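You operate a simulated robot arm through the tools that you are given. There is no shell and no other tool.

You are at the controls of a simulated two-armed robot. One attempt, no reset.

Task
On the top of the writing table, fold the striped cloth in half, so that its two long edges meet.

Only the result counts: the job must be done as asked and must still hold three seconds after the hand-in. Knocking over, shifting, dropping, spilling or breaking anything else fails it. Flat cloth is picked up by pressing the open fingertips on it (5 to 10 N) and closing them slowly along it; thin cloth reads only 2 to 8 mm in the jaws.

Robot
Two 7-joint arms with two-finger parallel grippers on one trunk, on a base that moves. Base frame: it is fixed to the floor where the robot stands at the start and does not move with it; the origin is under the middle of the robot, x ahead of it, y to its left, z up. Lengths are in m, angles in degrees, forces in N, time in s.
The left shoulder is at the start at [0.1, 0.174, 1.107], the right one opposite. With the tool pointing down near the work surface each hand reaches from about 0.1 to 0.72 m from the robot's upright axis, wherever it stands, measured 20 degrees to its own side. Places, roughly: striped cloth [-1.75, 0.75, 0.75]; top of the writing table [-1.8, 0.6, 0.8]. Payload 3.6 kg a hand.
Tool frame (each hand has its own): the origin (TCP) lies between the finger pads and is the grasp point; the fingertips stand 0.03 m ahead of it; z points along the fingers, y is the line along which they close. Largest opening 0.11 m; finger width 0.02, thickness 0.01; the body of the gripper, 0.048 by 0.112 m, starts 0.055 m behind the TCP.
Orientation is that of the tool frame in the base frame, as a unit quaternion [w, x, y, z]. With the fingers straight down and closing along the base's y, the tool's x points along the base's -x, its y along +y and its z along -z.

Tools
- The arms move only by the tool step_arm. It takes "left_commands", "right_commands" or both (then of equal length, played together; a hand with none holds still); each is a list of rows, each a list of 3 entries, a list of its own where there are three numbers: the shift along the base's x, y, z in cm, then the turn, a rotation vector about the base's x, y, z in degrees, then the gripper command, from -1 (shut) to 1 (fully open), values between in proportion. In form: [[[dx, dy, dz], [rx, ry, rz], claw], ...]. A call has 1 to 20 rows; each row shifts and turns the commanded pose from where the row before left it. A row lasts 0.2 s, in which the tool goes at most 0.05 m and 8.6 degrees; a call with a longer step from one row to the next is refused whole, and so is a gripper value outside its range. A pose out of reach is approached as far as the arm can. The call stops where the force on the tool passes 40 N (or 10 N more than at its start, if that is more) or the arm is blocked; 0.2 s more then pass. Each finger travels about 0.153 m/s and halts on what it meets, pressing with about 24 N; the grip force reading is that of the motor and also rises with nothing between the fingers. The clock runs only during rows and for 0.2 s after the last one: add rows that do not move to give the fingers time. It gives the time, the measured TCP pose, the force on the tool (base axes), the opening and the grip force at its end, in the units of the frame above (readings bear some noise), with the torque about the TCP (base axes, N m) and any sound that the robot's microphone picked up, and new pictures: "pictures" is both (left out), scene, wrist or none (wrist: the cameras of the hands that moved).
- Cameras (640 x 400 px; columns grow to the right, rows downward): "scene" is now at [0.2015, -0.0025, 1.2798]; the picture's right is [-0.02, -1.00, 0.00], its down [-0.59, 0.01, -0.81] and it looks along [0.81, -0.01, -0.59] (base axes); focal length 251 px, centre (320, 200). "left" rides on the left gripper at [0.072, -0.017, -0.103] in its tool frame; the picture's right is [0.23, 0.97, 0.00], its down [-0.76, 0.18, -0.62] and it looks along [-0.61, 0.14, 0.78] (tool axes); focal length 222 px, centre (320, 200). "right" rides on the right gripper at [0.072, 0.017, -0.103] in its tool frame; the picture's right is [-0.23, 0.97, 0.00], its down [-0.76, -0.18, -0.62] and it looks along [-0.61, -0.14, 0.78] (tool axes); focal length 222 px, centre (320, 200). There is no depth. A picture from a camera that has moved, and an enlarged one, comes with that camera's place and axes in the base frame and with its lens.
- raise_lower(by): moves the trunk up (or, below 0, down) by that many m; the arms and the scene camera ride with it, the base frame stays. It gives what a move gives, with no picture.
- roll_base(legs): drives the robot by 1 to 6 legs, each [ahead, left, turn to the left] in m, m and degrees, along the robot's own axes; the way and the turn of a leg run together, so that a leg with both is an arc; at most 1.5 m and 180 degrees a leg. The arms and the cameras ride along, it lands a little off, and it stops where it bumps. It gives what a move gives, and a new picture of the scene camera.
- pan_tilt(pan, tilt): turns the head with the scene camera to pan (to the left, within 86 degrees either way) and tilt (down, from -29 to 69), counted from straight ahead of the robot (the tilt from the chest, where the trunk bows). It gives what a move gives, and a new picture of the scene camera.
- enlarge(camera, box): a new picture of the part [left, top, right, bottom] of that camera's present view, enlarged. The clock stands still meanwhile.
- finish_job(): hands the job in; it is judged then, once.

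Nothing tells you exact positions but the pictures and the camera data. Unless the task says otherwise, let go and move clear before handing in.

The tools are called as name(argument=value, ...) on one line, values as JSON. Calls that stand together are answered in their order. step_arm: Moves the arms, as the interface text tells. Its arguments: {"type":"object","properties":{"left_commands":{"type":"array","items":{"type":"array"}},"right_commands":{"type":"array","items":{"type":"array"}},"pictures":{"type":"string","enum":["both","scene","wrist","none"]}},"required":[]} The other tools are called the same way: raise_lower (by) moves the trunk up or down; roll_base (legs) drives the base; pan_tilt (pan, tilt) turns the head that bears the scene camera; enlarge (camera, box) takes an enlarged picture of a part of a camera's view; finish_job () hands the job in.

At the start:

```text
time: 0.0
left_tcp_pos: [0.3618, 0.1966, 0.9806]
left_orientation: [-0.001, -0.001, 1.0, -0.001]
left_contact_force: [0.5, 0.2, -0.7]
left_wrist_torque: [0.0, -0.01, 0.03]
left_grip_width: 0.11
left_gripper_force: 0.0
right_tcp_pos: [0.4029, -0.1854, 0.8906]
right_orientation: [0.0, 0.0, 1.0, 0.0]
right_contact_force: [-0.1, 0.1, -0.9]
right_wrist_torque: [0.0, 0.0, 0.0]
right_grip_width: 0.11
right_gripper_force: 0.0
trunk travel left (down, up): [-0.225, 0.538]
robot x, y, heading: [0.0019, 0.0016, -0.0]
head pan, tilt (commanded): [-0.9, 35.9]
```

scene: 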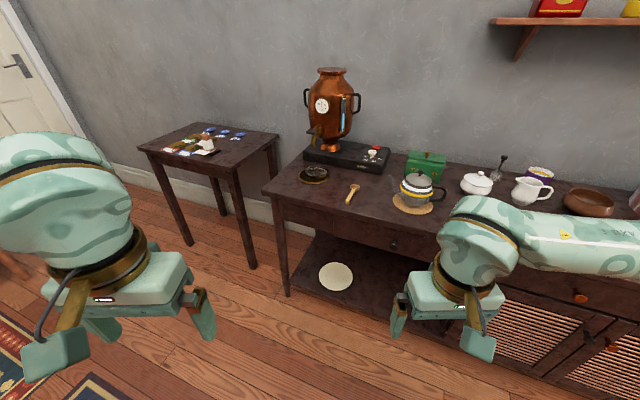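
right: 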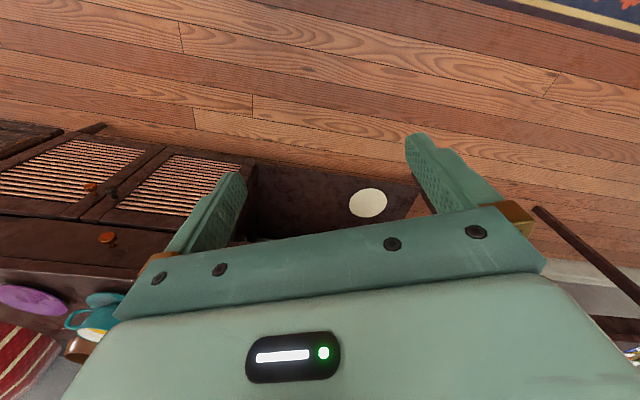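
left: 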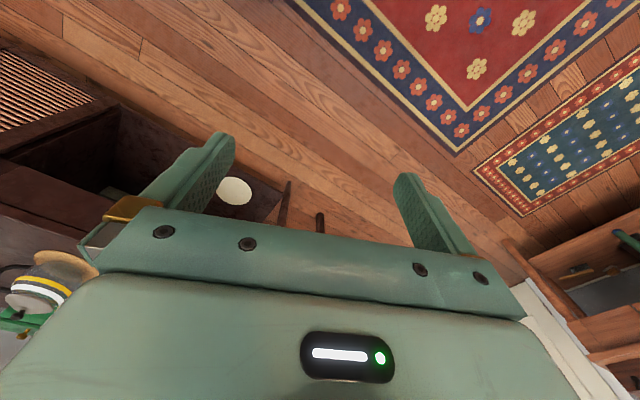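

The robot faces a sideboard with a samovar; the writing table is behind me at about [-1.8, 0.6]. I'll turn the base in place first and look.

roll_base(legs=[[0, 0, 90]])

```text
time: 4.2
left_tcp_pos: [-0.1889, 0.3663, 0.9803]
left_orientation: [0.0, -0.701, 0.714, -0.001]
left_contact_force: [0.1, 0.3, 0.4]
left_wrist_torque: [-0.01, -0.01, 0.0]
left_grip_width: 0.1098
left_gripper_force: 0.0
right_tcp_pos: [0.193, 0.4001, 0.8917]
right_orientation: [0.0, -0.7, 0.714, 0.0]
right_contact_force: [-0.8, 0.5, 0.3]
right_wrist_torque: [0.01, -0.02, 0.0]
right_grip_width: 0.1101
right_gripper_force: 0.1
trunk travel left (down, up): [-0.225, 0.538]
robot x, y, heading: [-0.0002, 0.0025, 88.8]
head pan, tilt (commanded): [-0.9, 35.9]
camera scene: at [0.0049, 0.2005, 1.2798], right [1.0, -0.03, 0.0], down [-0.02, -0.59, -0.81], along [0.03, 0.81, -0.59], focal length 251 px, centre (320, 200)
```

scene: 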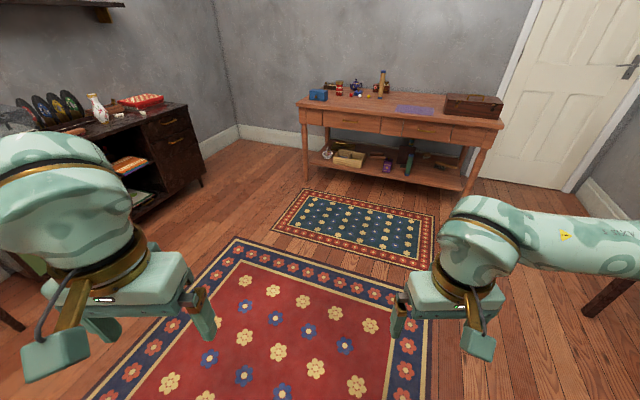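

I see a rug and a workbench; a dark cabinet lies toward -x. I turn further to face -x and see the writing table.

roll_base(legs=[[0, 0, 90]])

pan_tilt(pan=0, tilt=25)

```text
time: 8.3
left_tcp_pos: [-0.3709, -0.1778, 0.9805]
left_orientation: [-0.001, 1.0, -0.022, 0.001]
left_contact_force: [0.4, 0.3, -0.8]
left_wrist_torque: [-0.03, 0.0, 0.01]
left_grip_width: 0.1102
left_gripper_force: 0.0
right_tcp_pos: [-0.3942, 0.204, 0.892]
right_orientation: [0.0, 1.0, -0.022, 0.0]
right_contact_force: [0.7, -0.4, -0.3]
right_wrist_torque: [0.01, 0.02, 0.04]
right_grip_width: 0.1099
right_gripper_force: 0.0
trunk travel left (down, up): [-0.225, 0.538]
robot x, y, heading: [0.0004, 0.0018, 177.3]
head pan, tilt (commanded): [-0.9, 35.9]
camera scene: at [-0.2015, 0.0094, 1.2798], right [0.06, 1.0, 0.0], down [0.59, -0.04, -0.81], along [-0.81, 0.05, -0.59], focal length 251 px, centre (320, 200)
```

scene: 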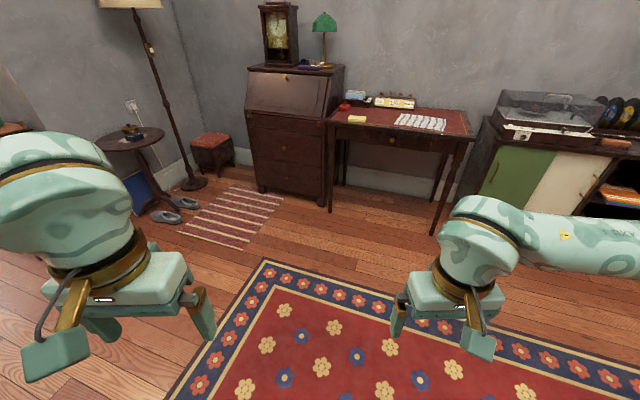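

```text
time: 9.1
left_tcp_pos: [-0.3707, -0.1786, 0.9801]
left_orientation: [-0.001, 1.0, -0.022, 0.001]
left_contact_force: [0.3, -0.2, -0.6]
left_wrist_torque: [-0.02, 0.02, -0.02]
left_grip_width: 0.11
left_gripper_force: 0.0
right_tcp_pos: [-0.3949, 0.2047, 0.8913]
right_orientation: [0.0, 1.0, -0.023, 0.0]
right_contact_force: [0.3, 0.5, -0.1]
right_wrist_torque: [0.02, 0.02, 0.04]
right_grip_width: 0.1099
right_gripper_force: 0.0
trunk travel left (down, up): [-0.225, 0.538]
robot x, y, heading: [0.0011, -0.0004, 177.2]
head pan, tilt (commanded): [0.0, 25.0]
camera scene: at [-0.2061, 0.0084, 1.2969], right [0.05, 1.0, 0.0], down [0.42, -0.02, -0.91], along [-0.9, 0.04, -0.42], focal length 251 px, centre (320, 200)
```

scene: 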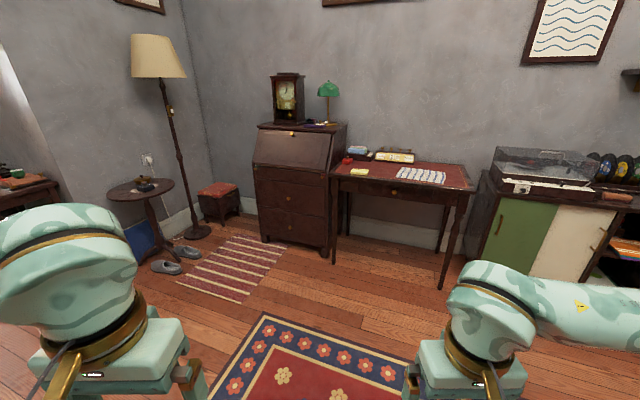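

enlarge(camera="scene", box=[310, 130, 490, 240])

```text
3.56 times, centred on (400, 185) of scene
camera zoom: at [-0.2061, 0.0084, 1.2969], right [0.05, 1.0, 0.0], down [0.42, -0.02, -0.91], along [-0.9, 0.04, -0.42], focal length 893 px, centre (36, 253)
```

zoom: 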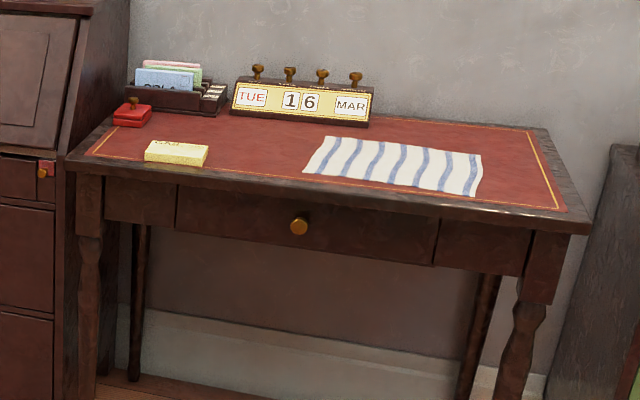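

The striped cloth lies on the red top of the writing table, its corners at about [-1.64,0.54], [-1.84,0.65], [-1.72,0.90] and [-1.52,0.78]. The table is turned about 24°. I'll drive closer, square to the table front, and stop short of it.

roll_base(legs=[[0, 0, -21.3], [0.85, 0.03, 0]])

pan_tilt(pan=0, tilt=40)

```text
time: 14.7
left_tcp_pos: [-1.2135, 0.2655, 0.9803]
left_orientation: [-0.001, 0.981, -0.194, 0.001]
left_contact_force: [-0.7, 0.5, 1.3]
left_wrist_torque: [0.0, -0.04, 0.03]
left_grip_width: 0.1104
left_gripper_force: 0.1
right_tcp_pos: [-1.1042, 0.6331, 0.8913]
right_orientation: [-0.001, 0.981, -0.195, 0.001]
right_contact_force: [-0.1, -1.0, -0.1]
right_wrist_torque: [-0.04, 0.02, 0.01]
right_grip_width: 0.1101
right_gripper_force: 0.1
trunk travel left (down, up): [-0.225, 0.538]
robot x, y, heading: [-0.802, 0.3104, 157.6]
head pan, tilt (commanded): [0.0, 25.0]
camera scene: at [-0.9936, 0.3853, 1.2969], right [0.38, 0.92, 0.0], down [0.39, -0.16, -0.91], along [-0.84, 0.35, -0.42], focal length 251 px, centre (320, 200)
```

scene: 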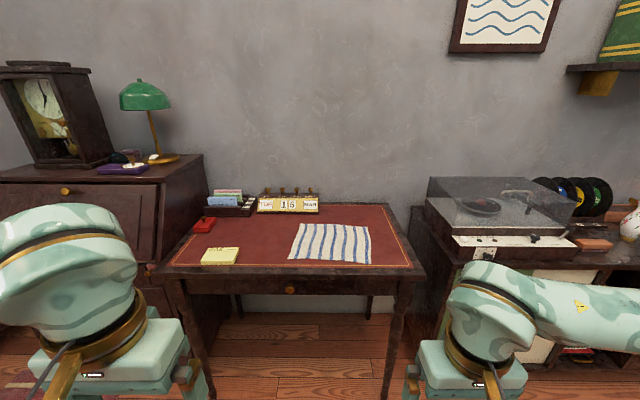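

```text
time: 15.5
left_tcp_pos: [-1.2125, 0.2654, 0.9798]
left_orientation: [0.0, 0.981, -0.194, 0.001]
left_contact_force: [0.2, 0.6, -1.2]
left_wrist_torque: [-0.02, 0.01, -0.01]
left_grip_width: 0.1102
left_gripper_force: 0.1
right_tcp_pos: [-1.1052, 0.6333, 0.8918]
right_orientation: [0.0, 0.981, -0.195, 0.0]
right_contact_force: [0.1, -1.1, -0.2]
right_wrist_torque: [-0.02, -0.02, 0.0]
right_grip_width: 0.1099
right_gripper_force: 0.1
trunk travel left (down, up): [-0.225, 0.538]
robot x, y, heading: [-0.7995, 0.3089, 157.5]
head pan, tilt (commanded): [0.0, 40.0]
camera scene: at [-0.9866, 0.3824, 1.2737], right [0.38, 0.92, 0.0], down [0.59, -0.25, -0.77], along [-0.71, 0.29, -0.64], focal length 251 px, centre (320, 200)
```

scene: 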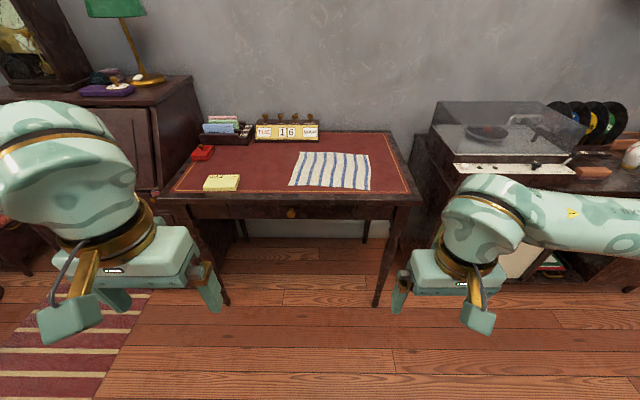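

enlarge(camera="scene", box=[150, 100, 430, 275])

enlarge(camera="scene", box=[280, 140, 384, 205])

```text
2.29 times, centred on (290, 188) of scene
camera zoom: at [-0.9866, 0.3824, 1.2737], right [0.38, 0.92, 0.0], down [0.59, -0.25, -0.77], along [-0.71, 0.29, -0.64], focal length 574 px, centre (389, 229)
```

zoom: 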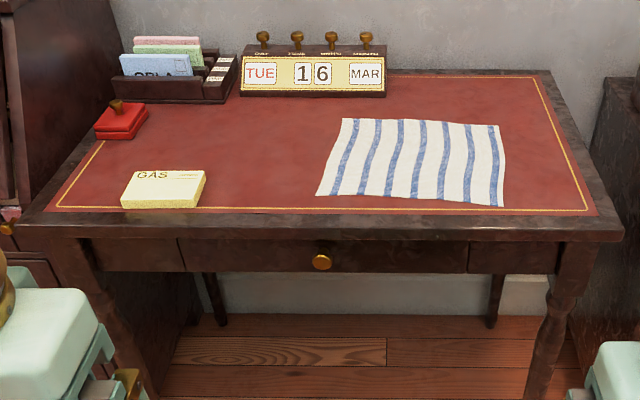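

```text
6.15 times, centred on (332, 172) of scene
camera zoom: at [-0.9866, 0.3824, 1.2737], right [0.38, 0.92, 0.0], down [0.59, -0.25, -0.77], along [-0.71, 0.29, -0.64], focal length 1545 px, centre (246, 369)
```

zoom: 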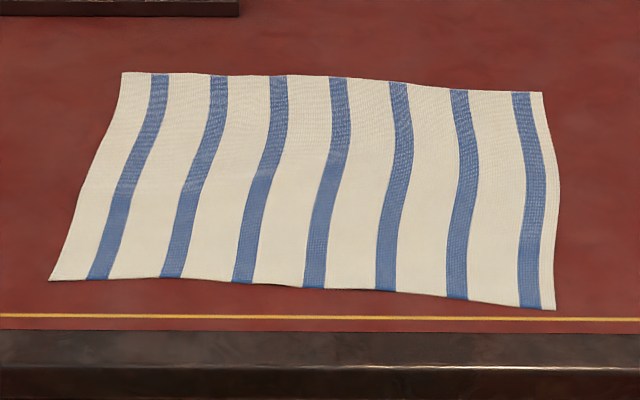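

The cloth is about 0.275 by 0.232 m on a top at z≈0.766, and its short axis heads about 151.5°. I'll look straight down to see how far my own base reaches ahead before going closer.

pan_tilt(pan=0, tilt=69)

```text
time: 16.4
left_tcp_pos: [-1.212, 0.2651, 0.9811]
left_orientation: [-0.001, 0.981, -0.195, 0.001]
left_contact_force: [0.3, -0.6, 0.2]
left_wrist_torque: [0.0, 0.02, 0.0]
left_grip_width: 0.1098
left_gripper_force: 0.1
right_tcp_pos: [-1.103, 0.6325, 0.8924]
right_orientation: [0.0, 0.981, -0.195, -0.001]
right_contact_force: [0.5, 0.9, 0.2]
right_wrist_torque: [-0.01, -0.01, -0.01]
right_grip_width: 0.1098
right_gripper_force: 0.1
trunk travel left (down, up): [-0.225, 0.538]
robot x, y, heading: [-0.8018, 0.3085, 157.5]
head pan, tilt (commanded): [0.0, 68.8]
camera scene: at [-0.9597, 0.3713, 1.2376], right [0.38, 0.92, 0.0], down [0.86, -0.36, -0.36], along [-0.34, 0.14, -0.93], focal length 251 px, centre (320, 200)
```

scene: 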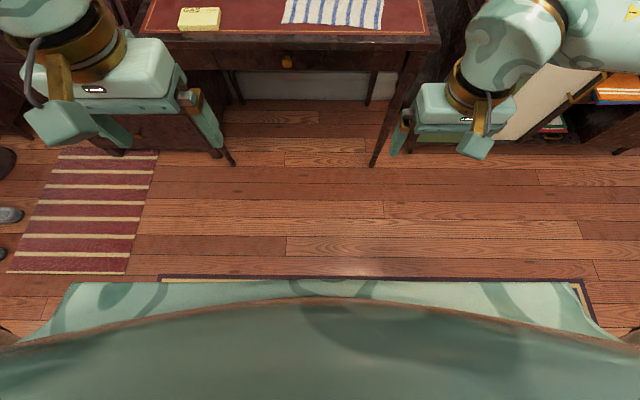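

My base reaches at most about 0.23 m ahead of the axis, so there is room under the plan. Next I check the right elbow against the turntable cabinet before rolling in.

pan_tilt(pan=-45, tilt=30)

```text
time: 17.6
left_tcp_pos: [-1.212, 0.2649, 0.9798]
left_orientation: [-0.001, 0.981, -0.195, 0.002]
left_contact_force: [0.7, -0.4, 0.5]
left_wrist_torque: [-0.01, 0.01, -0.01]
left_grip_width: 0.1102
left_gripper_force: 0.0
right_tcp_pos: [-1.105, 0.6332, 0.8924]
right_orientation: [0.0, 0.981, -0.194, 0.0]
right_contact_force: [-0.4, -0.1, -0.6]
right_wrist_torque: [0.03, -0.01, 0.0]
right_grip_width: 0.11
right_gripper_force: 0.0
trunk travel left (down, up): [-0.225, 0.538]
robot x, y, heading: [-0.8047, 0.3043, 157.6]
head pan, tilt (commanded): [-45.0, 30.0]
camera scene: at [-0.9427, 0.4334, 1.2889], right [0.92, 0.38, 0.0], down [0.19, -0.46, -0.87], along [-0.33, 0.8, -0.5], focal length 251 px, centre (320, 200)
```

scene: 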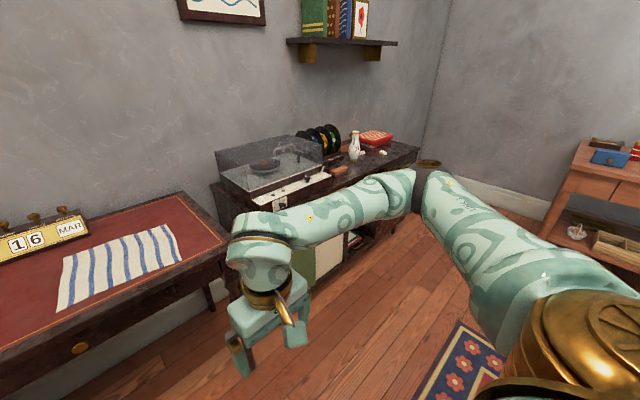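

The right elbow is at about z 1.05 and stays clear of the turntable lid (z≈0.9). I roll in to about 0.53 m from the cloth centre, lined up with the cloth.

roll_base(legs=[[0, 0, -6.1], [0.444, 0.058, 0]])

pan_tilt(pan=0, tilt=55)

```text
time: 20.8
left_tcp_pos: [-1.6333, 0.469, 0.9808]
left_orientation: [-0.001, 0.969, -0.245, 0.0]
left_contact_force: [-0.1, 0.0, 0.6]
left_wrist_torque: [0.0, 0.0, 0.01]
left_grip_width: 0.1102
left_gripper_force: 0.0
right_tcp_pos: [-1.4868, 0.8232, 0.8914]
right_orientation: [0.0, 0.969, -0.247, 0.001]
right_contact_force: [0.0, -0.3, 0.0]
right_wrist_torque: [-0.02, -0.03, -0.01]
right_grip_width: 0.1101
right_gripper_force: 0.0
trunk travel left (down, up): [-0.225, 0.538]
robot x, y, heading: [-1.2204, 0.4676, 151.2]
head pan, tilt (commanded): [-45.0, 30.0]
camera scene: at [-1.3481, 0.6083, 1.2889], right [0.96, 0.28, 0.0], down [0.14, -0.48, -0.87], along [-0.25, 0.83, -0.5], focal length 251 px, centre (320, 200)
```

scene: 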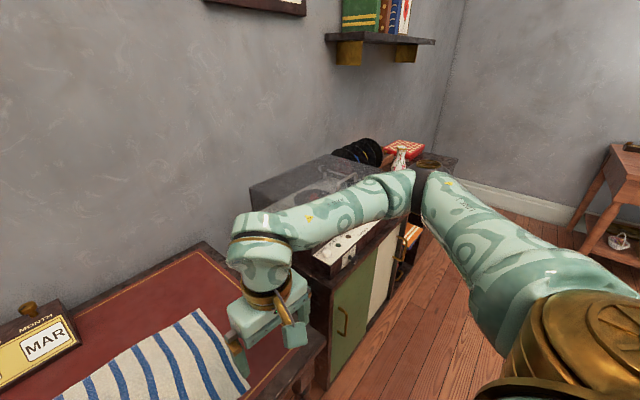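

```text
time: 21.9
left_tcp_pos: [-1.6328, 0.4692, 0.9801]
left_orientation: [-0.001, 0.969, -0.246, 0.001]
left_contact_force: [0.3, -0.1, -0.3]
left_wrist_torque: [0.03, 0.01, -0.03]
left_grip_width: 0.1101
left_gripper_force: 0.1
right_tcp_pos: [-1.488, 0.8228, 0.8922]
right_orientation: [0.0, 0.969, -0.245, 0.0]
right_contact_force: [-0.1, 0.3, -0.7]
right_wrist_torque: [0.0, 0.0, 0.04]
right_grip_width: 0.11
right_gripper_force: 0.1
trunk travel left (down, up): [-0.225, 0.538]
robot x, y, heading: [-1.2203, 0.4669, 151.4]
head pan, tilt (commanded): [0.0, 55.0]
camera scene: at [-1.385, 0.5558, 1.253], right [0.48, 0.88, 0.0], down [0.72, -0.39, -0.57], along [-0.5, 0.27, -0.82], focal length 251 px, centre (320, 200)
```

scene: 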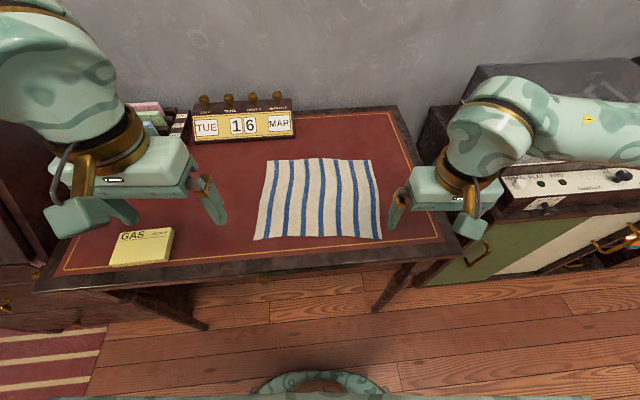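

Both hands now hover over the table, left and right of the cloth. I take an enlarged view for precise corners.

enlarge(camera="scene", box=[232, 140, 408, 250])

enlarge(camera="right", box=[0, 0, 640, 400])

enlarge(camera="left", box=[0, 0, 640, 400])

```text
3.64 times, centred on (320, 195) of scene
camera zoom: at [-1.385, 0.5558, 1.253], right [0.48, 0.88, 0.0], down [0.72, -0.39, -0.57], along [-0.5, 0.27, -0.82], focal length 913 px, centre (320, 218)
```

zoom: 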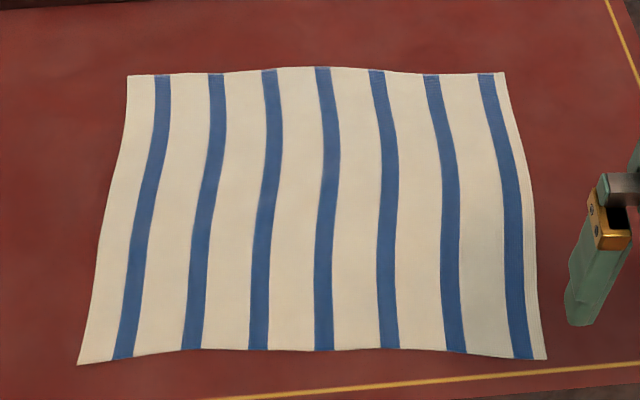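

```text
1.00 times, centred on (320, 200) of right (not enlarged: the box is as wide or as high as the picture)
camera zoom: at [-1.4327, 0.7724, 0.9943], right [-0.66, -0.75, 0.0], down [-0.58, 0.52, 0.62], along [-0.47, 0.41, -0.78], focal length 222 px, centre (320, 200)
```

zoom: 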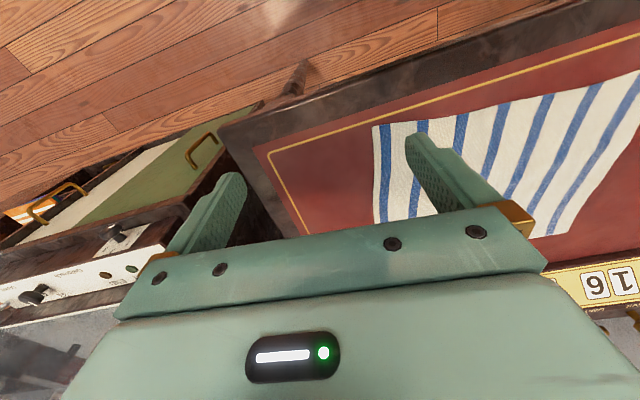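

```text
1.00 times, centred on (320, 200) of left (not enlarged: the box is as wide or as high as the picture)
camera zoom: at [-1.5603, 0.4486, 1.0835], right [-0.26, -0.96, 0.0], down [-0.76, 0.21, 0.62], along [-0.6, 0.17, -0.78], focal length 222 px, centre (320, 200)
```

zoom: 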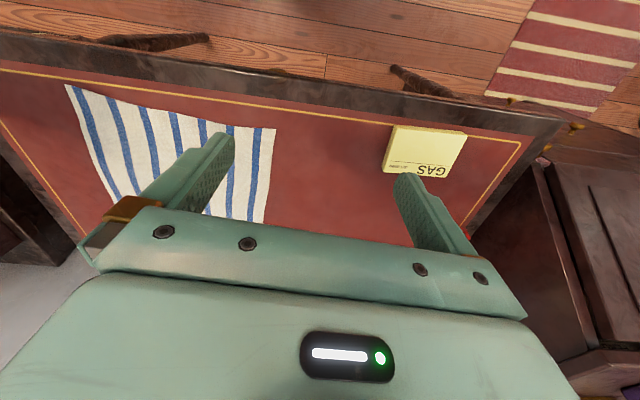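

The cloth is now square to me: near edge about 0.424 m and far edge about 0.657 m ahead of my axis, corners at r ≈ -0.14 and +0.134. Before moving the left arm I check its elbow against the secretary desk.

pan_tilt(pan=50, tilt=30)

```text
time: 23.1
left_tcp_pos: [-1.6335, 0.4682, 0.9803]
left_orientation: [-0.001, 0.969, -0.245, 0.001]
left_contact_force: [0.5, -0.3, 0.0]
left_wrist_torque: [-0.03, 0.02, -0.03]
left_grip_width: 0.1099
left_gripper_force: 0.1
right_tcp_pos: [-1.4876, 0.825, 0.8915]
right_orientation: [0.0, 0.969, -0.246, 0.001]
right_contact_force: [-0.6, 1.1, -0.9]
right_wrist_torque: [0.01, 0.02, -0.02]
right_grip_width: 0.1102
right_gripper_force: 0.1
trunk travel left (down, up): [-0.225, 0.538]
robot x, y, heading: [-1.2194, 0.4697, 151.4]
head pan, tilt (commanded): [50.0, 30.0]
camera scene: at [-1.4059, 0.4883, 1.289], right [-0.37, 0.93, 0.0], down [0.47, 0.18, -0.87], along [-0.81, -0.32, -0.5], focal length 251 px, centre (320, 200)
```

scene: 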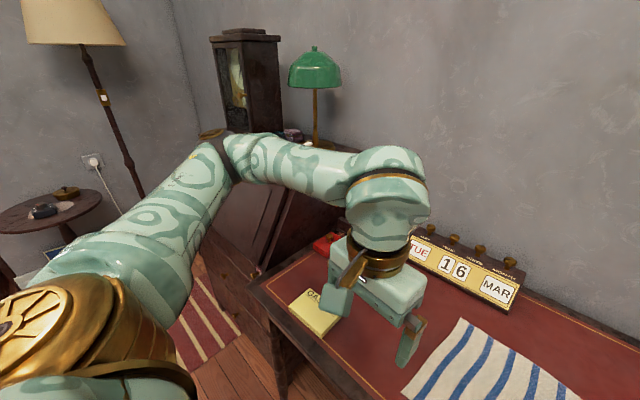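

The left elbow sits at z≈1.1, well clear of the lamp and the secretary's sloping front. Now I test in free air (z≈0.90) how far each hand can tilt its fingers forward over the near edge, the pose needed for laying the edge down.

pan_tilt(pan=0, tilt=50)

step_arm(left_commands=[[[-0.153, 0.994, -0.6], [3.83, 7.02, 0], 1], [[-0.153, 0.994, -0.6], [3.83, 7.02, 0], 1], [[-0.153, 0.994, -0.6], [3.83, 7.02, 0], 1], [[-0.153, 0.994, -0.6], [3.83, 7.02, 0], 1], [[-0.153, 0.994, -0.6], [3.83, 7.02, 0], 1], [[-0.153, 0.994, -0.6], [0, 0, 0], 1], [[-0.153, 0.994, -0.6], [0, 0, 0], 1], [[-0.153, 0.994, -0.6], [0, 0, 0], 1], [[-0.153, 0.994, -0.6], [0, 0, 0], 1], [[-0.153, 0.994, -0.6], [0, 0, 0], 1]], right_commands=[[[-0.53, -0.554, 0.3], [3.83, 7.02, 0], 1], [[-0.53, -0.554, 0.3], [3.83, 7.02, 0], 1], [[-0.53, -0.554, 0.3], [3.83, 7.02, 0], 1], [[-0.53, -0.554, 0.3], [3.83, 7.02, 0], 1], [[-0.53, -0.554, 0.3], [3.83, 7.02, 0], 1], [[-0.53, -0.554, 0.3], [0, 0, 0], 1], [[-0.53, -0.554, 0.3], [0, 0, 0], 1], [[-0.53, -0.554, 0.3], [0, 0, 0], 1], [[-0.53, -0.554, 0.3], [0, 0, 0], 1], [[-0.53, -0.554, 0.3], [0, 0, 0], 1]], pictures="scene")

```text
time: 24.3
left_tcp_pos: [-1.6333, 0.4697, 0.9802]
left_orientation: [-0.001, 0.969, -0.246, 0.001]
left_contact_force: [0.2, 0.1, 0.8]
left_wrist_torque: [-0.01, -0.03, 0.02]
left_grip_width: 0.1101
left_gripper_force: 0.1
right_tcp_pos: [-1.486, 0.8234, 0.8924]
right_orientation: [0.0, 0.969, -0.246, 0.0]
right_contact_force: [-0.3, -0.1, 0.3]
right_wrist_torque: [0.01, -0.02, -0.01]
right_grip_width: 0.1102
right_gripper_force: 0.0
trunk travel left (down, up): [-0.225, 0.538]
robot x, y, heading: [-1.2186, 0.4668, 151.0]
head pan, tilt (commanded): [0.0, 50.0]
camera scene: at [-1.3894, 0.558, 1.2595], right [0.48, 0.88, 0.0], down [0.67, -0.37, -0.64], along [-0.56, 0.31, -0.77], focal length 251 px, centre (320, 200)
```

scene: 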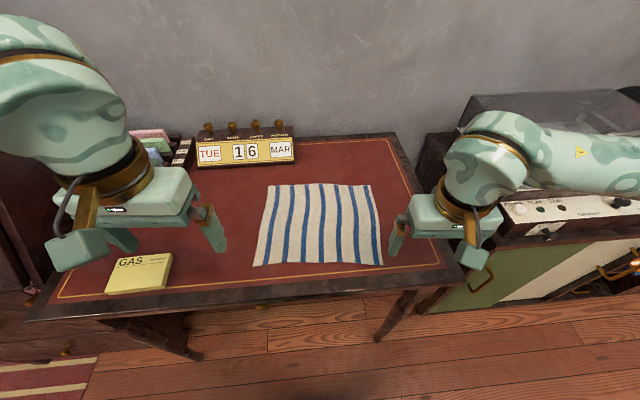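

```text
time: 26.5
left_tcp_pos: [-1.6824, 0.6057, 0.9251]
left_orientation: [-0.086, 0.911, -0.231, -0.329]
left_contact_force: [0.0, 0.3, 0.1]
left_wrist_torque: [0.02, 0.06, -0.04]
left_grip_width: 0.1101
left_gripper_force: 0.1
left hand out of reach, approached as far as the arm can: row 2, 3, 4, 5
right_tcp_pos: [-1.5628, 0.7702, 0.9173]
right_orientation: [-0.085, 0.911, -0.231, -0.33]
right_contact_force: [0.2, -0.5, -0.5]
right_wrist_torque: [-0.01, -0.02, 0.05]
right_grip_width: 0.11
right_gripper_force: 0.1
right hand out of reach, approached as far as the arm can: row 4, 5
trunk travel left (down, up): [-0.225, 0.538]
robot x, y, heading: [-1.2222, 0.4692, 151.5]
head pan, tilt (commanded): [0.0, 50.0]
camera scene: at [-1.3896, 0.5582, 1.2594], right [0.48, 0.88, 0.0], down [0.67, -0.37, -0.64], along [-0.56, 0.31, -0.77], focal length 251 px, centre (320, 200)
```

scene: 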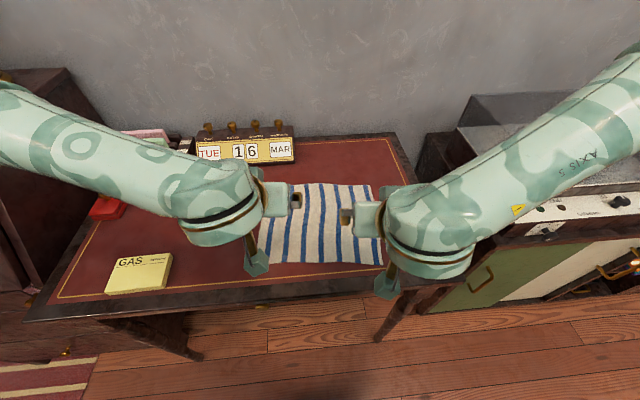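

Near f≈0.44 the arms only allow about 40° of forward tilt. I test whether more tilt is possible farther out (f≈0.56), since I can roll the base back while folding.

step_arm(left_commands=[[[-1.58, 0.86, 0], [0, 0, 0], 1], [[-1.58, 0.86, 0], [0, 0, 0], 1], [[-1.58, 0.86, 0], [0, 0, 0], 1], [[-1.58, 0.86, 0], [0, 0, 0], 1], [[-1.58, 0.86, 0], [0, 0, 0], 1], [[0, 0, 0], [3.83, 7.02, 0], 1], [[0, 0, 0], [3.83, 7.02, 0], 1], [[0, 0, 0], [3.83, 7.02, 0], 1], [[0, 0, 0], [3.83, 7.02, 0], 1]], right_commands=[[[-2.11, 1.15, 0], [0, 0, 0], 1], [[-2.11, 1.15, 0], [0, 0, 0], 1], [[-2.11, 1.15, 0], [0, 0, 0], 1], [[-2.11, 1.15, 0], [0, 0, 0], 1], [[-2.11, 1.15, 0], [0, 0, 0], 1], [[0, 0, 0], [3.83, 7.02, 0], 1], [[0, 0, 0], [3.83, 7.02, 0], 1], [[0, 0, 0], [3.83, 7.02, 0], 1], [[0, 0, 0], [3.83, 7.02, 0], 1]], pictures="scene")

```text
time: 28.4
left_tcp_pos: [-1.7451, 0.6796, 0.9552]
left_orientation: [-0.122, 0.814, -0.194, -0.534]
left_contact_force: [-18.4, -31.3, -1.0]
left_wrist_torque: [0.63, -0.32, -1.79]
left_grip_width: 0.0926
left_gripper_force: 0.0
left hand out of reach, approached as far as the arm can: row 7, 8, 9
right_tcp_pos: [-1.6899, 0.7947, 0.9522]
right_orientation: [-0.15, 0.808, -0.218, -0.526]
right_contact_force: [17.3, 30.8, 0.8]
right_wrist_torque: [-0.77, 0.42, 2.16]
right_grip_width: 0.0927
right_gripper_force: 0.1
right hand out of reach, approached as far as the arm can: row 7, 8, 9
trunk travel left (down, up): [-0.225, 0.538]
robot x, y, heading: [-1.2229, 0.4695, 151.7]
head pan, tilt (commanded): [0.0, 50.0]
stopped in row 9 (left hand): the force on the tool passed its limit at 56 N (the readings are from after the stop); the commanded pose is now the measured one
camera scene: at [-1.3896, 0.5581, 1.2594], right [0.48, 0.88, 0.0], down [0.67, -0.37, -0.64], along [-0.56, 0.31, -0.77], focal length 251 px, centre (320, 200)
```

scene: 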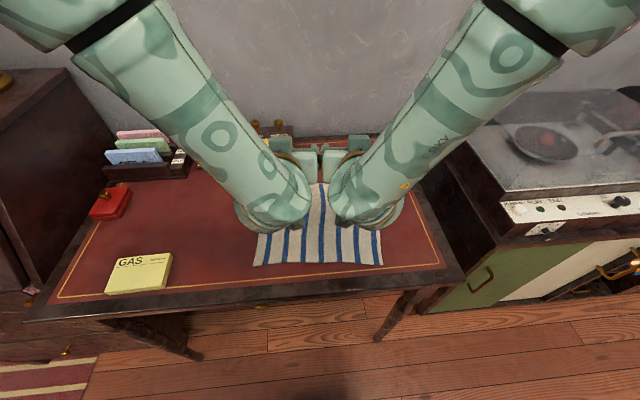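

The hands touched each other in that test; about 66° is possible near f≈0.56 and about 45° nearer in, which is enough. I separate them, undo the tilt, and bring them high over the far corners.

step_arm(left_commands=[[[-0.954, -1.758, 0], [0, 0, 0], 1], [[-0.954, -1.758, 0], [0, 0, 0], 1], [[-0.954, -1.758, 0], [0, 0, 0], 1], [[-0.954, -1.758, 0], [0, 0, 0], 1], [[-0.668, 0.363, -0.6], [-3.78, -7.39, -0.18], 1], [[-0.668, 0.363, -0.6], [-3.78, -7.39, -0.18], 1], [[-0.668, 0.363, -0.6], [-3.78, -7.39, -0.18], 1], [[-0.668, 0.363, -0.6], [-3.78, -7.39, -0.18], 1], [[-0.668, 0.363, -0.6], [-3.78, -7.39, -0.18], 1], [[-0.668, 0.363, -0.6], [-3.78, -7.39, -0.18], 1], [[-0.668, 0.363, -0.6], [-3.78, -7.39, -0.18], 1], [[-0.668, 0.363, -0.6], [-3.78, -7.39, -0.18], 1], [[0, 0, 0], [0, 0, 0], 1]], right_commands=[[[0.954, 1.758, 0], [0, 0, 0], 1], [[0.954, 1.758, 0], [0, 0, 0], 1], [[0.954, 1.758, 0], [0, 0, 0], 1], [[0.954, 1.758, 0], [0, 0, 0], 1], [[-0.598, 0.325, -0.6], [-4.16, -7.17, 0.19], 1], [[-0.598, 0.325, -0.6], [-4.16, -7.17, 0.19], 1], [[-0.598, 0.325, -0.6], [-4.16, -7.17, 0.19], 1], [[-0.598, 0.325, -0.6], [-4.16, -7.17, 0.19], 1], [[-0.598, 0.325, -0.6], [-4.16, -7.17, 0.19], 1], [[-0.598, 0.325, -0.6], [-4.16, -7.17, 0.19], 1], [[-0.598, 0.325, -0.6], [-4.16, -7.17, 0.19], 1], [[-0.598, 0.325, -0.6], [-4.16, -7.17, 0.19], 1], [[0, 0, 0], [0, 0, 0], 1]], pictures="scene")

```text
time: 31.2
left_tcp_pos: [-1.8099, 0.6843, 0.9465]
left_orientation: [-0.006, 0.969, -0.246, 0.001]
left_contact_force: [-0.4, 0.0, 0.0]
left_wrist_torque: [-0.01, 0.0, -0.01]
left_grip_width: 0.1099
left_gripper_force: 0.1
left hand out of reach, approached as far as the arm can: row 1, 2, 3, 4
right_tcp_pos: [-1.7211, 0.8462, 0.9446]
right_orientation: [0.005, 0.97, -0.245, -0.002]
right_contact_force: [0.2, -1.5, 0.1]
right_wrist_torque: [0.0, 0.0, -0.02]
right_grip_width: 0.1102
right_gripper_force: 0.0
right hand out of reach, approached as far as the arm can: row 1, 2, 3, 4
trunk travel left (down, up): [-0.225, 0.538]
robot x, y, heading: [-1.2242, 0.4681, 151.6]
head pan, tilt (commanded): [0.0, 50.0]
camera scene: at [-1.3886, 0.5577, 1.2597], right [0.48, 0.88, 0.0], down [0.67, -0.37, -0.64], along [-0.56, 0.31, -0.77], focal length 251 px, centre (320, 200)
```

scene: 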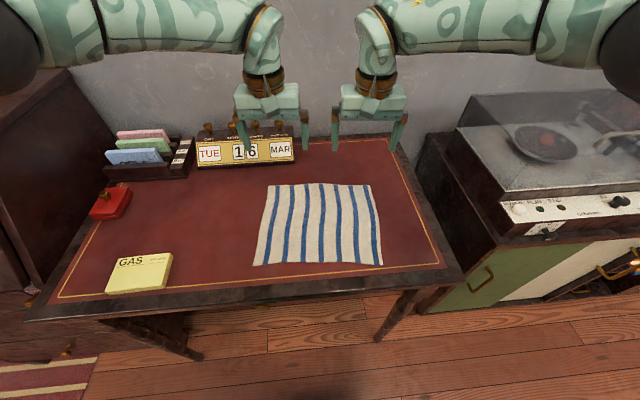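

The hands are upright and apart again. Now I yaw them 90° (left clockwise, right counter-clockwise) so the fingers close across the far edge, and narrow the jaws to about 3 cm.

step_arm(left_commands=[[[-0.19, -0.35, 0], [0, 0, -8.2], 1], [[-0.19, -0.35, 0], [0, 0, -8.2], 0.8], [[-0.19, -0.35, 0], [0, 0, -8.2], 0.6], [[-0.19, -0.35, 0], [0, 0, -8.2], 0.4], [[-0.19, -0.35, 0], [0, 0, -8.2], 0.2], [[-0.19, -0.35, 0], [0, 0, -8.2], 0], [[-0.19, -0.35, 0], [0, 0, -8.2], -0.2], [[-0.19, -0.35, 0], [0, 0, -8.2], -0.4], [[-0.19, -0.35, 0], [0, 0, -8.2], -0.45], [[-0.19, -0.35, 0], [0, 0, -8.2], -0.45], [[0, 0, 0], [0, 0, -8.0], -0.45], [[0, 0, 0], [0, 0, 0], -0.45]], right_commands=[[[0.138, 0.255, 0], [0, 0, 8.2], 1], [[0.138, 0.255, 0], [0, 0, 8.2], 0.8], [[0.138, 0.255, 0], [0, 0, 8.2], 0.6], [[0.138, 0.255, 0], [0, 0, 8.2], 0.4], [[0.138, 0.255, 0], [0, 0, 8.2], 0.2], [[0.138, 0.255, 0], [0, 0, 8.2], 0], [[0.138, 0.255, 0], [0, 0, 8.2], -0.2], [[0.138, 0.255, 0], [0, 0, 8.2], -0.4], [[0.138, 0.255, 0], [0, 0, 8.2], -0.45], [[0.138, 0.255, 0], [0, 0, 8.2], -0.45], [[0, 0, 0], [0, 0, 8.0], -0.45], [[0, 0, 0], [0, 0, 0], -0.45]], pictures="both")

```text
time: 33.8
left_tcp_pos: [-1.7885, 0.5867, 0.9303]
left_orientation: [-0.005, 0.912, -0.411, 0.0]
left_contact_force: [-0.6, 0.2, -0.2]
left_wrist_torque: [0.03, -0.02, 0.03]
left_grip_width: 0.0302
left_gripper_force: 0.2
left hand out of reach, approached as far as the arm can: row 2, 3, 4, 5, 6, 7, 8, 9, 10, 11
right_tcp_pos: [-1.7205, 0.8489, 0.9424]
right_orientation: [0.004, 0.985, -0.175, -0.002]
right_contact_force: [0.1, 0.6, -0.2]
right_wrist_torque: [-0.01, 0.01, 0.01]
right_grip_width: 0.0302
right_gripper_force: 0.1
right hand out of reach, approached as far as the arm can: row 2, 3, 4, 5, 6, 7, 8, 9, 10, 11
trunk travel left (down, up): [-0.225, 0.538]
robot x, y, heading: [-1.2184, 0.4677, 151.3]
head pan, tilt (commanded): [0.0, 50.0]
camera scene: at [-1.3895, 0.5582, 1.2594], right [0.48, 0.88, 0.0], down [0.67, -0.37, -0.64], along [-0.56, 0.31, -0.77], focal length 251 px, centre (320, 200)
camera right: at [-1.6598, 0.8065, 1.0458], right [-0.55, -0.84, 0.01], down [-0.65, 0.43, 0.62], along [-0.53, 0.34, -0.78], focal length 222 px, centre (320, 200)
camera left: at [-1.727, 0.5425, 1.0338], right [-0.58, -0.82, -0.01], down [-0.64, 0.45, 0.62], along [-0.5, 0.37, -0.78], focal length 222 px, centre (320, 200)
```

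scene: 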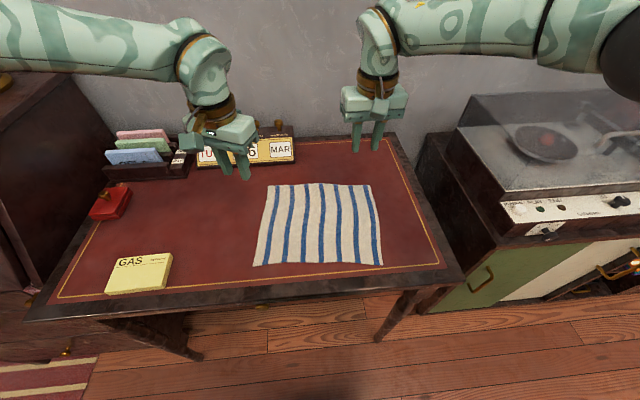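
right: 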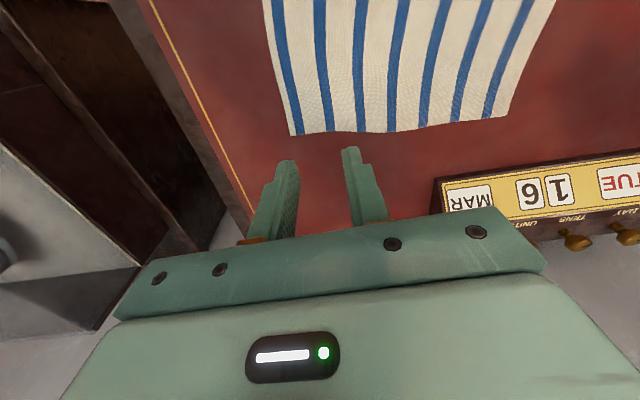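
left: 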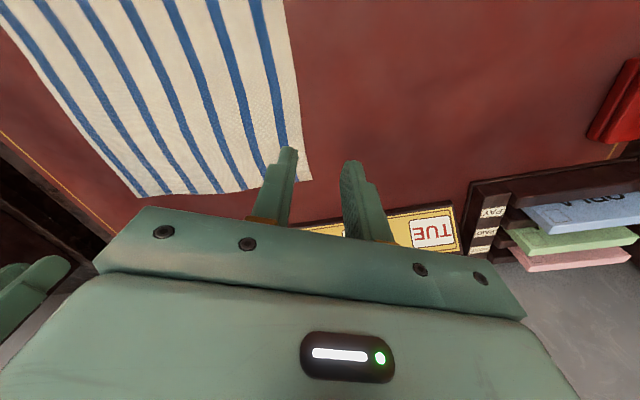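

Outward yaw runs into a joint limit, so I turn the hands the other way (inward), which should have the full range.

step_arm(left_commands=[[[-0.26, 0.45, 0], [0, 0, 7.86], -0.45], [[-0.26, 0.45, 0], [0, 0, 7.86], -0.45], [[-0.26, 0.45, 0], [0, 0, 7.86], -0.45], [[-0.26, 0.45, 0], [0, 0, 7.86], -0.45], [[-0.26, 0.45, 0], [0, 0, 7.86], -0.45], [[-0.26, 0.45, 0], [0, 0, 7.86], -0.45], [[-0.26, 0.45, 0], [0, 0, 7.86], -0.45], [[-0.26, 0.45, 0], [0, 0, 7.86], -0.45], [[-0.26, 0.45, 0], [0, 0, 7.86], -0.45], [[-0.26, 0.45, 0], [0, 0, 7.86], -0.45], [[-0.26, 0.45, 0], [0, 0, 7.86], -0.45], [[-0.26, 0.45, 0], [0, 0, 7.86], -0.45], [[-0.26, 0.45, 0], [0, 0, 7.86], -0.45], [[-0.26, 0.45, 0], [0, 0, 7.86], -0.45], [[0, 0, 0], [0, 0, 0], -0.45]], right_commands=[[[0.138, 0.255, 0], [0, 0, -7.0], -0.45], [[0.138, 0.255, 0], [0, 0, -7.0], -0.45], [[0.138, 0.255, 0], [0, 0, -7.0], -0.45], [[0.138, 0.255, 0], [0, 0, -7.0], -0.45], [[0.138, 0.255, 0], [0, 0, -7.0], -0.45], [[0.138, 0.255, 0], [0, 0, -7.0], -0.45], [[0.138, 0.255, 0], [0, 0, -7.0], -0.45], [[0.138, 0.255, 0], [0, 0, -7.0], -0.45], [[0.138, 0.255, 0], [0, 0, -7.0], -0.45], [[0.138, 0.255, 0], [0, 0, -7.0], -0.45], [[0, 0, 0], [0, 0, -7.0], -0.45], [[0, 0, 0], [0, 0, -7.0], -0.45], [[0, 0, 0], [0, 0, -7.0], -0.45], [[0, 0, 0], [0, 0, -7.0], -0.45], [[0, 0, 0], [0, 0, 0], -0.45]], pictures="both")

```text
time: 37.0
left_tcp_pos: [-1.8253, 0.6502, 0.9308]
left_orientation: [-0.002, 0.858, 0.513, -0.002]
left_contact_force: [0.7, 0.1, 0.6]
left_wrist_torque: [0.03, 0.05, -0.01]
left_grip_width: 0.0303
left_gripper_force: 0.0
right_tcp_pos: [-1.7055, 0.875, 0.9461]
right_orientation: [-0.001, -0.514, 0.858, 0.005]
right_contact_force: [0.1, -0.5, -0.7]
right_wrist_torque: [0.0, -0.04, 0.01]
right_grip_width: 0.03
right_gripper_force: 0.1
trunk travel left (down, up): [-0.225, 0.538]
robot x, y, heading: [-1.2196, 0.4671, 151.4]
head pan, tilt (commanded): [0.0, 50.0]
camera scene: at [-1.3895, 0.5581, 1.2595], right [0.48, 0.88, 0.0], down [0.67, -0.37, -0.64], along [-0.56, 0.31, -0.77], focal length 251 px, centre (320, 200)
camera right: at [-1.755, 0.817, 1.0487], right [-0.75, 0.66, 0.01], down [0.52, 0.58, 0.62], along [0.41, 0.47, -0.78], focal length 222 px, centre (320, 200)
camera left: at [-1.8038, 0.7216, 1.0336], right [0.97, -0.26, -0.01], down [-0.2, -0.76, 0.62], along [-0.17, -0.6, -0.78], focal length 222 px, centre (320, 200)
```

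scene: 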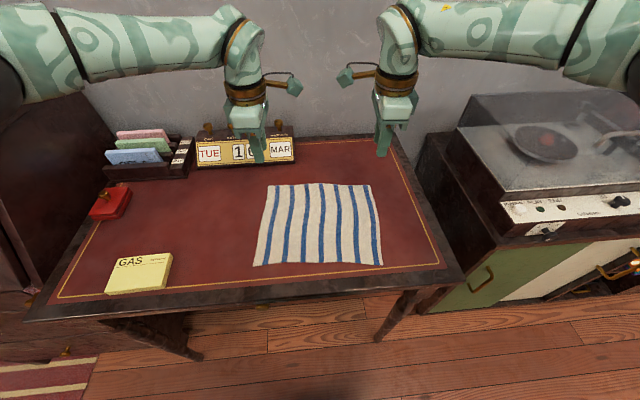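
right: 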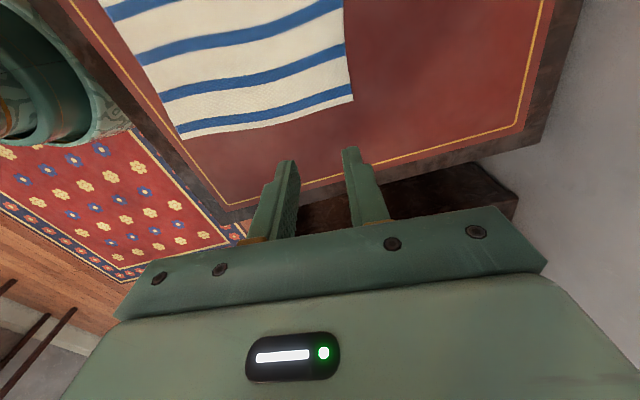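
left: 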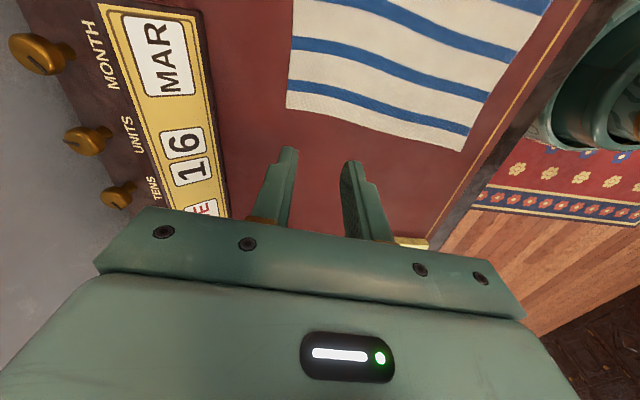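

Both hands are now yawed with the fingers closing across the far edge. The wrist views confirm the far corners at about [-1.863, 0.658] and [-1.736, 0.899]. I move the hands just above the grip points, 1.2 cm inside each corner.

step_arm(left_commands=[[[-0.27, 0.16, -1.39], [0, 0, 0], -0.45], [[-0.27, 0.16, -1.39], [0, 0, 0], -0.45], [[-0.27, 0.16, -1.39], [0, 0, 0], -0.45], [[-0.27, 0.16, -1.39], [0, 0, 0], -0.45], [[-0.27, 0.16, -1.39], [0, 0, 0], -0.45], [[-0.27, 0.16, -1.39], [0, 0, 0], -0.45], [[-0.27, 0.16, -1.39], [0, 0, 0], -0.45], [[-0.27, 0.16, -1.39], [0, 0, 0], -0.45], [[0, 0, 0], [0, 0, 0], -0.45]], right_commands=[[[-0.319, 0.098, -1.57], [0, 0, 0], -0.45], [[-0.319, 0.098, -1.57], [0, 0, 0], -0.45], [[-0.319, 0.098, -1.57], [0, 0, 0], -0.45], [[-0.319, 0.098, -1.57], [0, 0, 0], -0.45], [[-0.319, 0.098, -1.57], [0, 0, 0], -0.45], [[-0.319, 0.098, -1.57], [0, 0, 0], -0.45], [[-0.319, 0.098, -1.57], [0, 0, 0], -0.45], [[-0.319, 0.098, -1.57], [0, 0, 0], -0.45], [[0, 0, 0], [0, 0, 0], -0.45]], pictures="both")

```text
time: 39.0
left_tcp_pos: [-1.8457, 0.6642, 0.82]
left_orientation: [-0.004, 0.859, 0.512, -0.003]
left_contact_force: [0.7, 0.4, -0.1]
left_wrist_torque: [0.04, -0.01, -0.04]
left_grip_width: 0.0303
left_gripper_force: 0.1
right_tcp_pos: [-1.731, 0.8843, 0.8205]
right_orientation: [-0.001, -0.514, 0.858, 0.005]
right_contact_force: [0.4, 0.4, 0.5]
right_wrist_torque: [0.03, -0.03, 0.0]
right_grip_width: 0.0302
right_gripper_force: 0.0
trunk travel left (down, up): [-0.225, 0.538]
robot x, y, heading: [-1.2222, 0.4707, 151.8]
head pan, tilt (commanded): [0.0, 50.0]
camera scene: at [-1.3893, 0.5581, 1.2595], right [0.48, 0.88, 0.0], down [0.67, -0.37, -0.64], along [-0.56, 0.31, -0.77], focal length 251 px, centre (320, 200)
camera right: at [-1.781, 0.8254, 0.9231], right [-0.75, 0.66, 0.01], down [0.52, 0.58, 0.62], along [0.41, 0.47, -0.78], focal length 222 px, centre (320, 200)
camera left: at [-1.8238, 0.7343, 0.9228], right [0.96, -0.26, -0.01], down [-0.2, -0.76, 0.62], along [-0.17, -0.6, -0.78], focal length 222 px, centre (320, 200)
```

scene: 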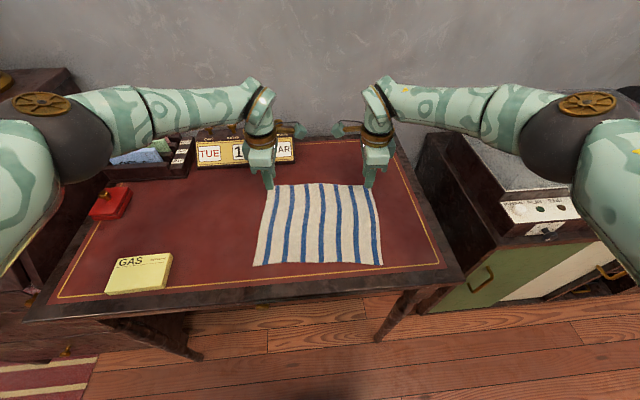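
right: 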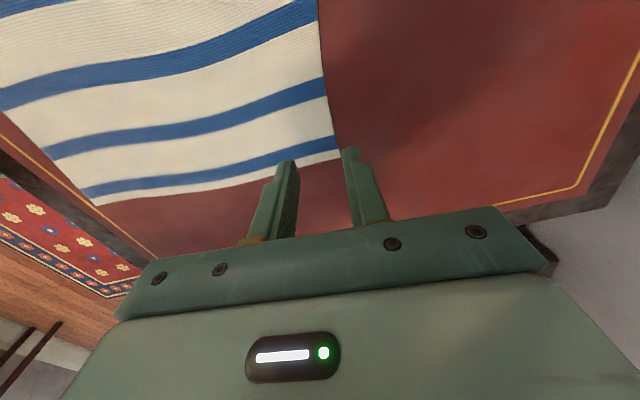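
left: 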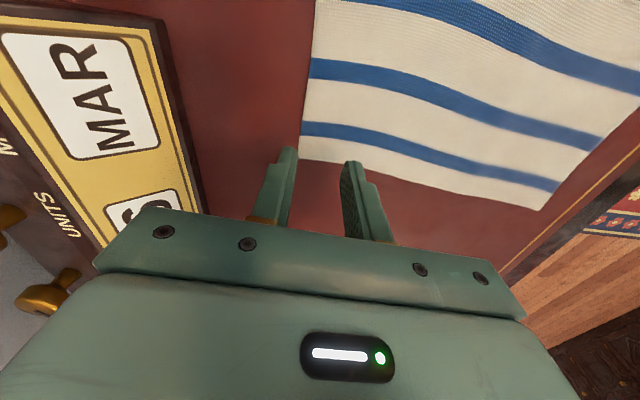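

Both fingertip pairs straddle the far corners about 2 cm above the cloth, with the outer finger right at the edge. I lower to just above contact.

step_arm(left_commands=[[[0, 0, -0.4], [0, 0, 0], -0.45], [[0, 0, -0.4], [0, 0, 0], -0.45], [[0, 0, -0.4], [0, 0, 0], -0.45], [[0, 0, -0.4], [0, 0, 0], -0.45], [[0, 0, 0], [0, 0, 0], -0.45]], right_commands=[[[0, 0, -0.4], [0, 0, 0], -0.45], [[0, 0, -0.4], [0, 0, 0], -0.45], [[0, 0, -0.4], [0, 0, 0], -0.45], [[0, 0, -0.4], [0, 0, 0], -0.45], [[0, 0, 0], [0, 0, 0], -0.45]], pictures="wrist")

```text
time: 40.2
left_tcp_pos: [-1.8463, 0.6632, 0.8039]
left_orientation: [-0.003, 0.859, 0.512, -0.003]
left_contact_force: [0.2, -1.1, 0.2]
left_wrist_torque: [0.0, -0.02, -0.01]
left_grip_width: 0.0304
left_gripper_force: 0.1
right_tcp_pos: [-1.7321, 0.8833, 0.8035]
right_orientation: [-0.001, -0.515, 0.857, 0.004]
right_contact_force: [0.0, 1.0, -0.5]
right_wrist_torque: [-0.01, 0.01, -0.01]
right_grip_width: 0.0302
right_gripper_force: 0.0
trunk travel left (down, up): [-0.225, 0.538]
robot x, y, heading: [-1.217, 0.4693, 151.6]
head pan, tilt (commanded): [0.0, 50.0]
camera right: at [-1.781, 0.8252, 0.9054], right [-0.75, 0.66, 0.01], down [0.52, 0.58, 0.62], along [0.41, 0.47, -0.78], focal length 222 px, centre (320, 200)
camera left: at [-1.8245, 0.7337, 0.9071], right [0.96, -0.26, -0.01], down [-0.2, -0.76, 0.62], along [-0.17, -0.6, -0.78], focal length 222 px, centre (320, 200)
```

right: 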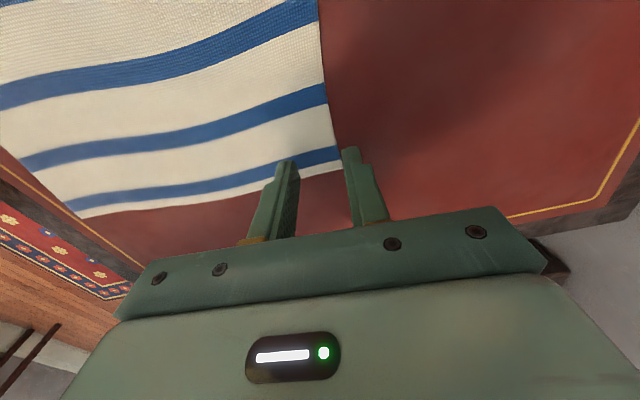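
left: 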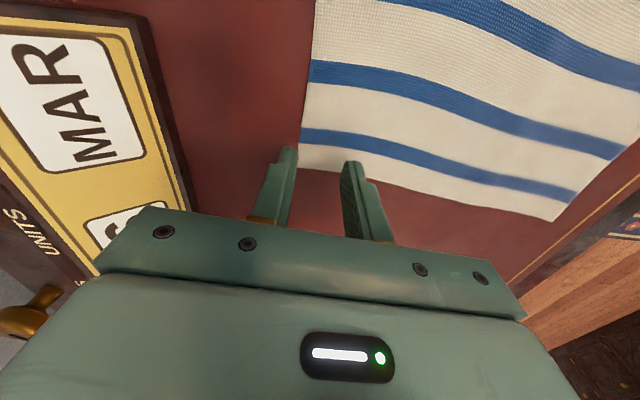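

Still just clear of the cloth with about 7 mm to go. I lower in small steps and watch the forces.

step_arm(left_commands=[[[0, 0, -0.2], [0, 0, 0], -0.45], [[0, 0, -0.2], [0, 0, 0], -0.45], [[0, 0, -0.2], [0, 0, 0], -0.45], [[0, 0, 0], [0, 0, 0], -0.45]], right_commands=[[[0, 0, -0.2], [0, 0, 0], -0.45], [[0, 0, -0.2], [0, 0, 0], -0.45], [[0, 0, -0.2], [0, 0, 0], -0.45], [[0, 0, 0], [0, 0, 0], -0.45]], pictures="none")

```text
time: 41.2
left_tcp_pos: [-1.8471, 0.6638, 0.7977]
left_orientation: [-0.003, 0.859, 0.512, -0.003]
left_contact_force: [0.0, 0.9, -0.4]
left_wrist_torque: [-0.04, 0.03, -0.01]
left_grip_width: 0.0306
left_gripper_force: 0.1
right_tcp_pos: [-1.7319, 0.8841, 0.7979]
right_orientation: [-0.001, -0.514, 0.858, 0.004]
right_contact_force: [-0.5, 1.0, 0.2]
right_wrist_torque: [-0.02, -0.02, 0.01]
right_grip_width: 0.0303
right_gripper_force: 0.2
trunk travel left (down, up): [-0.225, 0.538]
robot x, y, heading: [-1.2261, 0.4683, 151.5]
head pan, tilt (commanded): [0.0, 50.0]
```

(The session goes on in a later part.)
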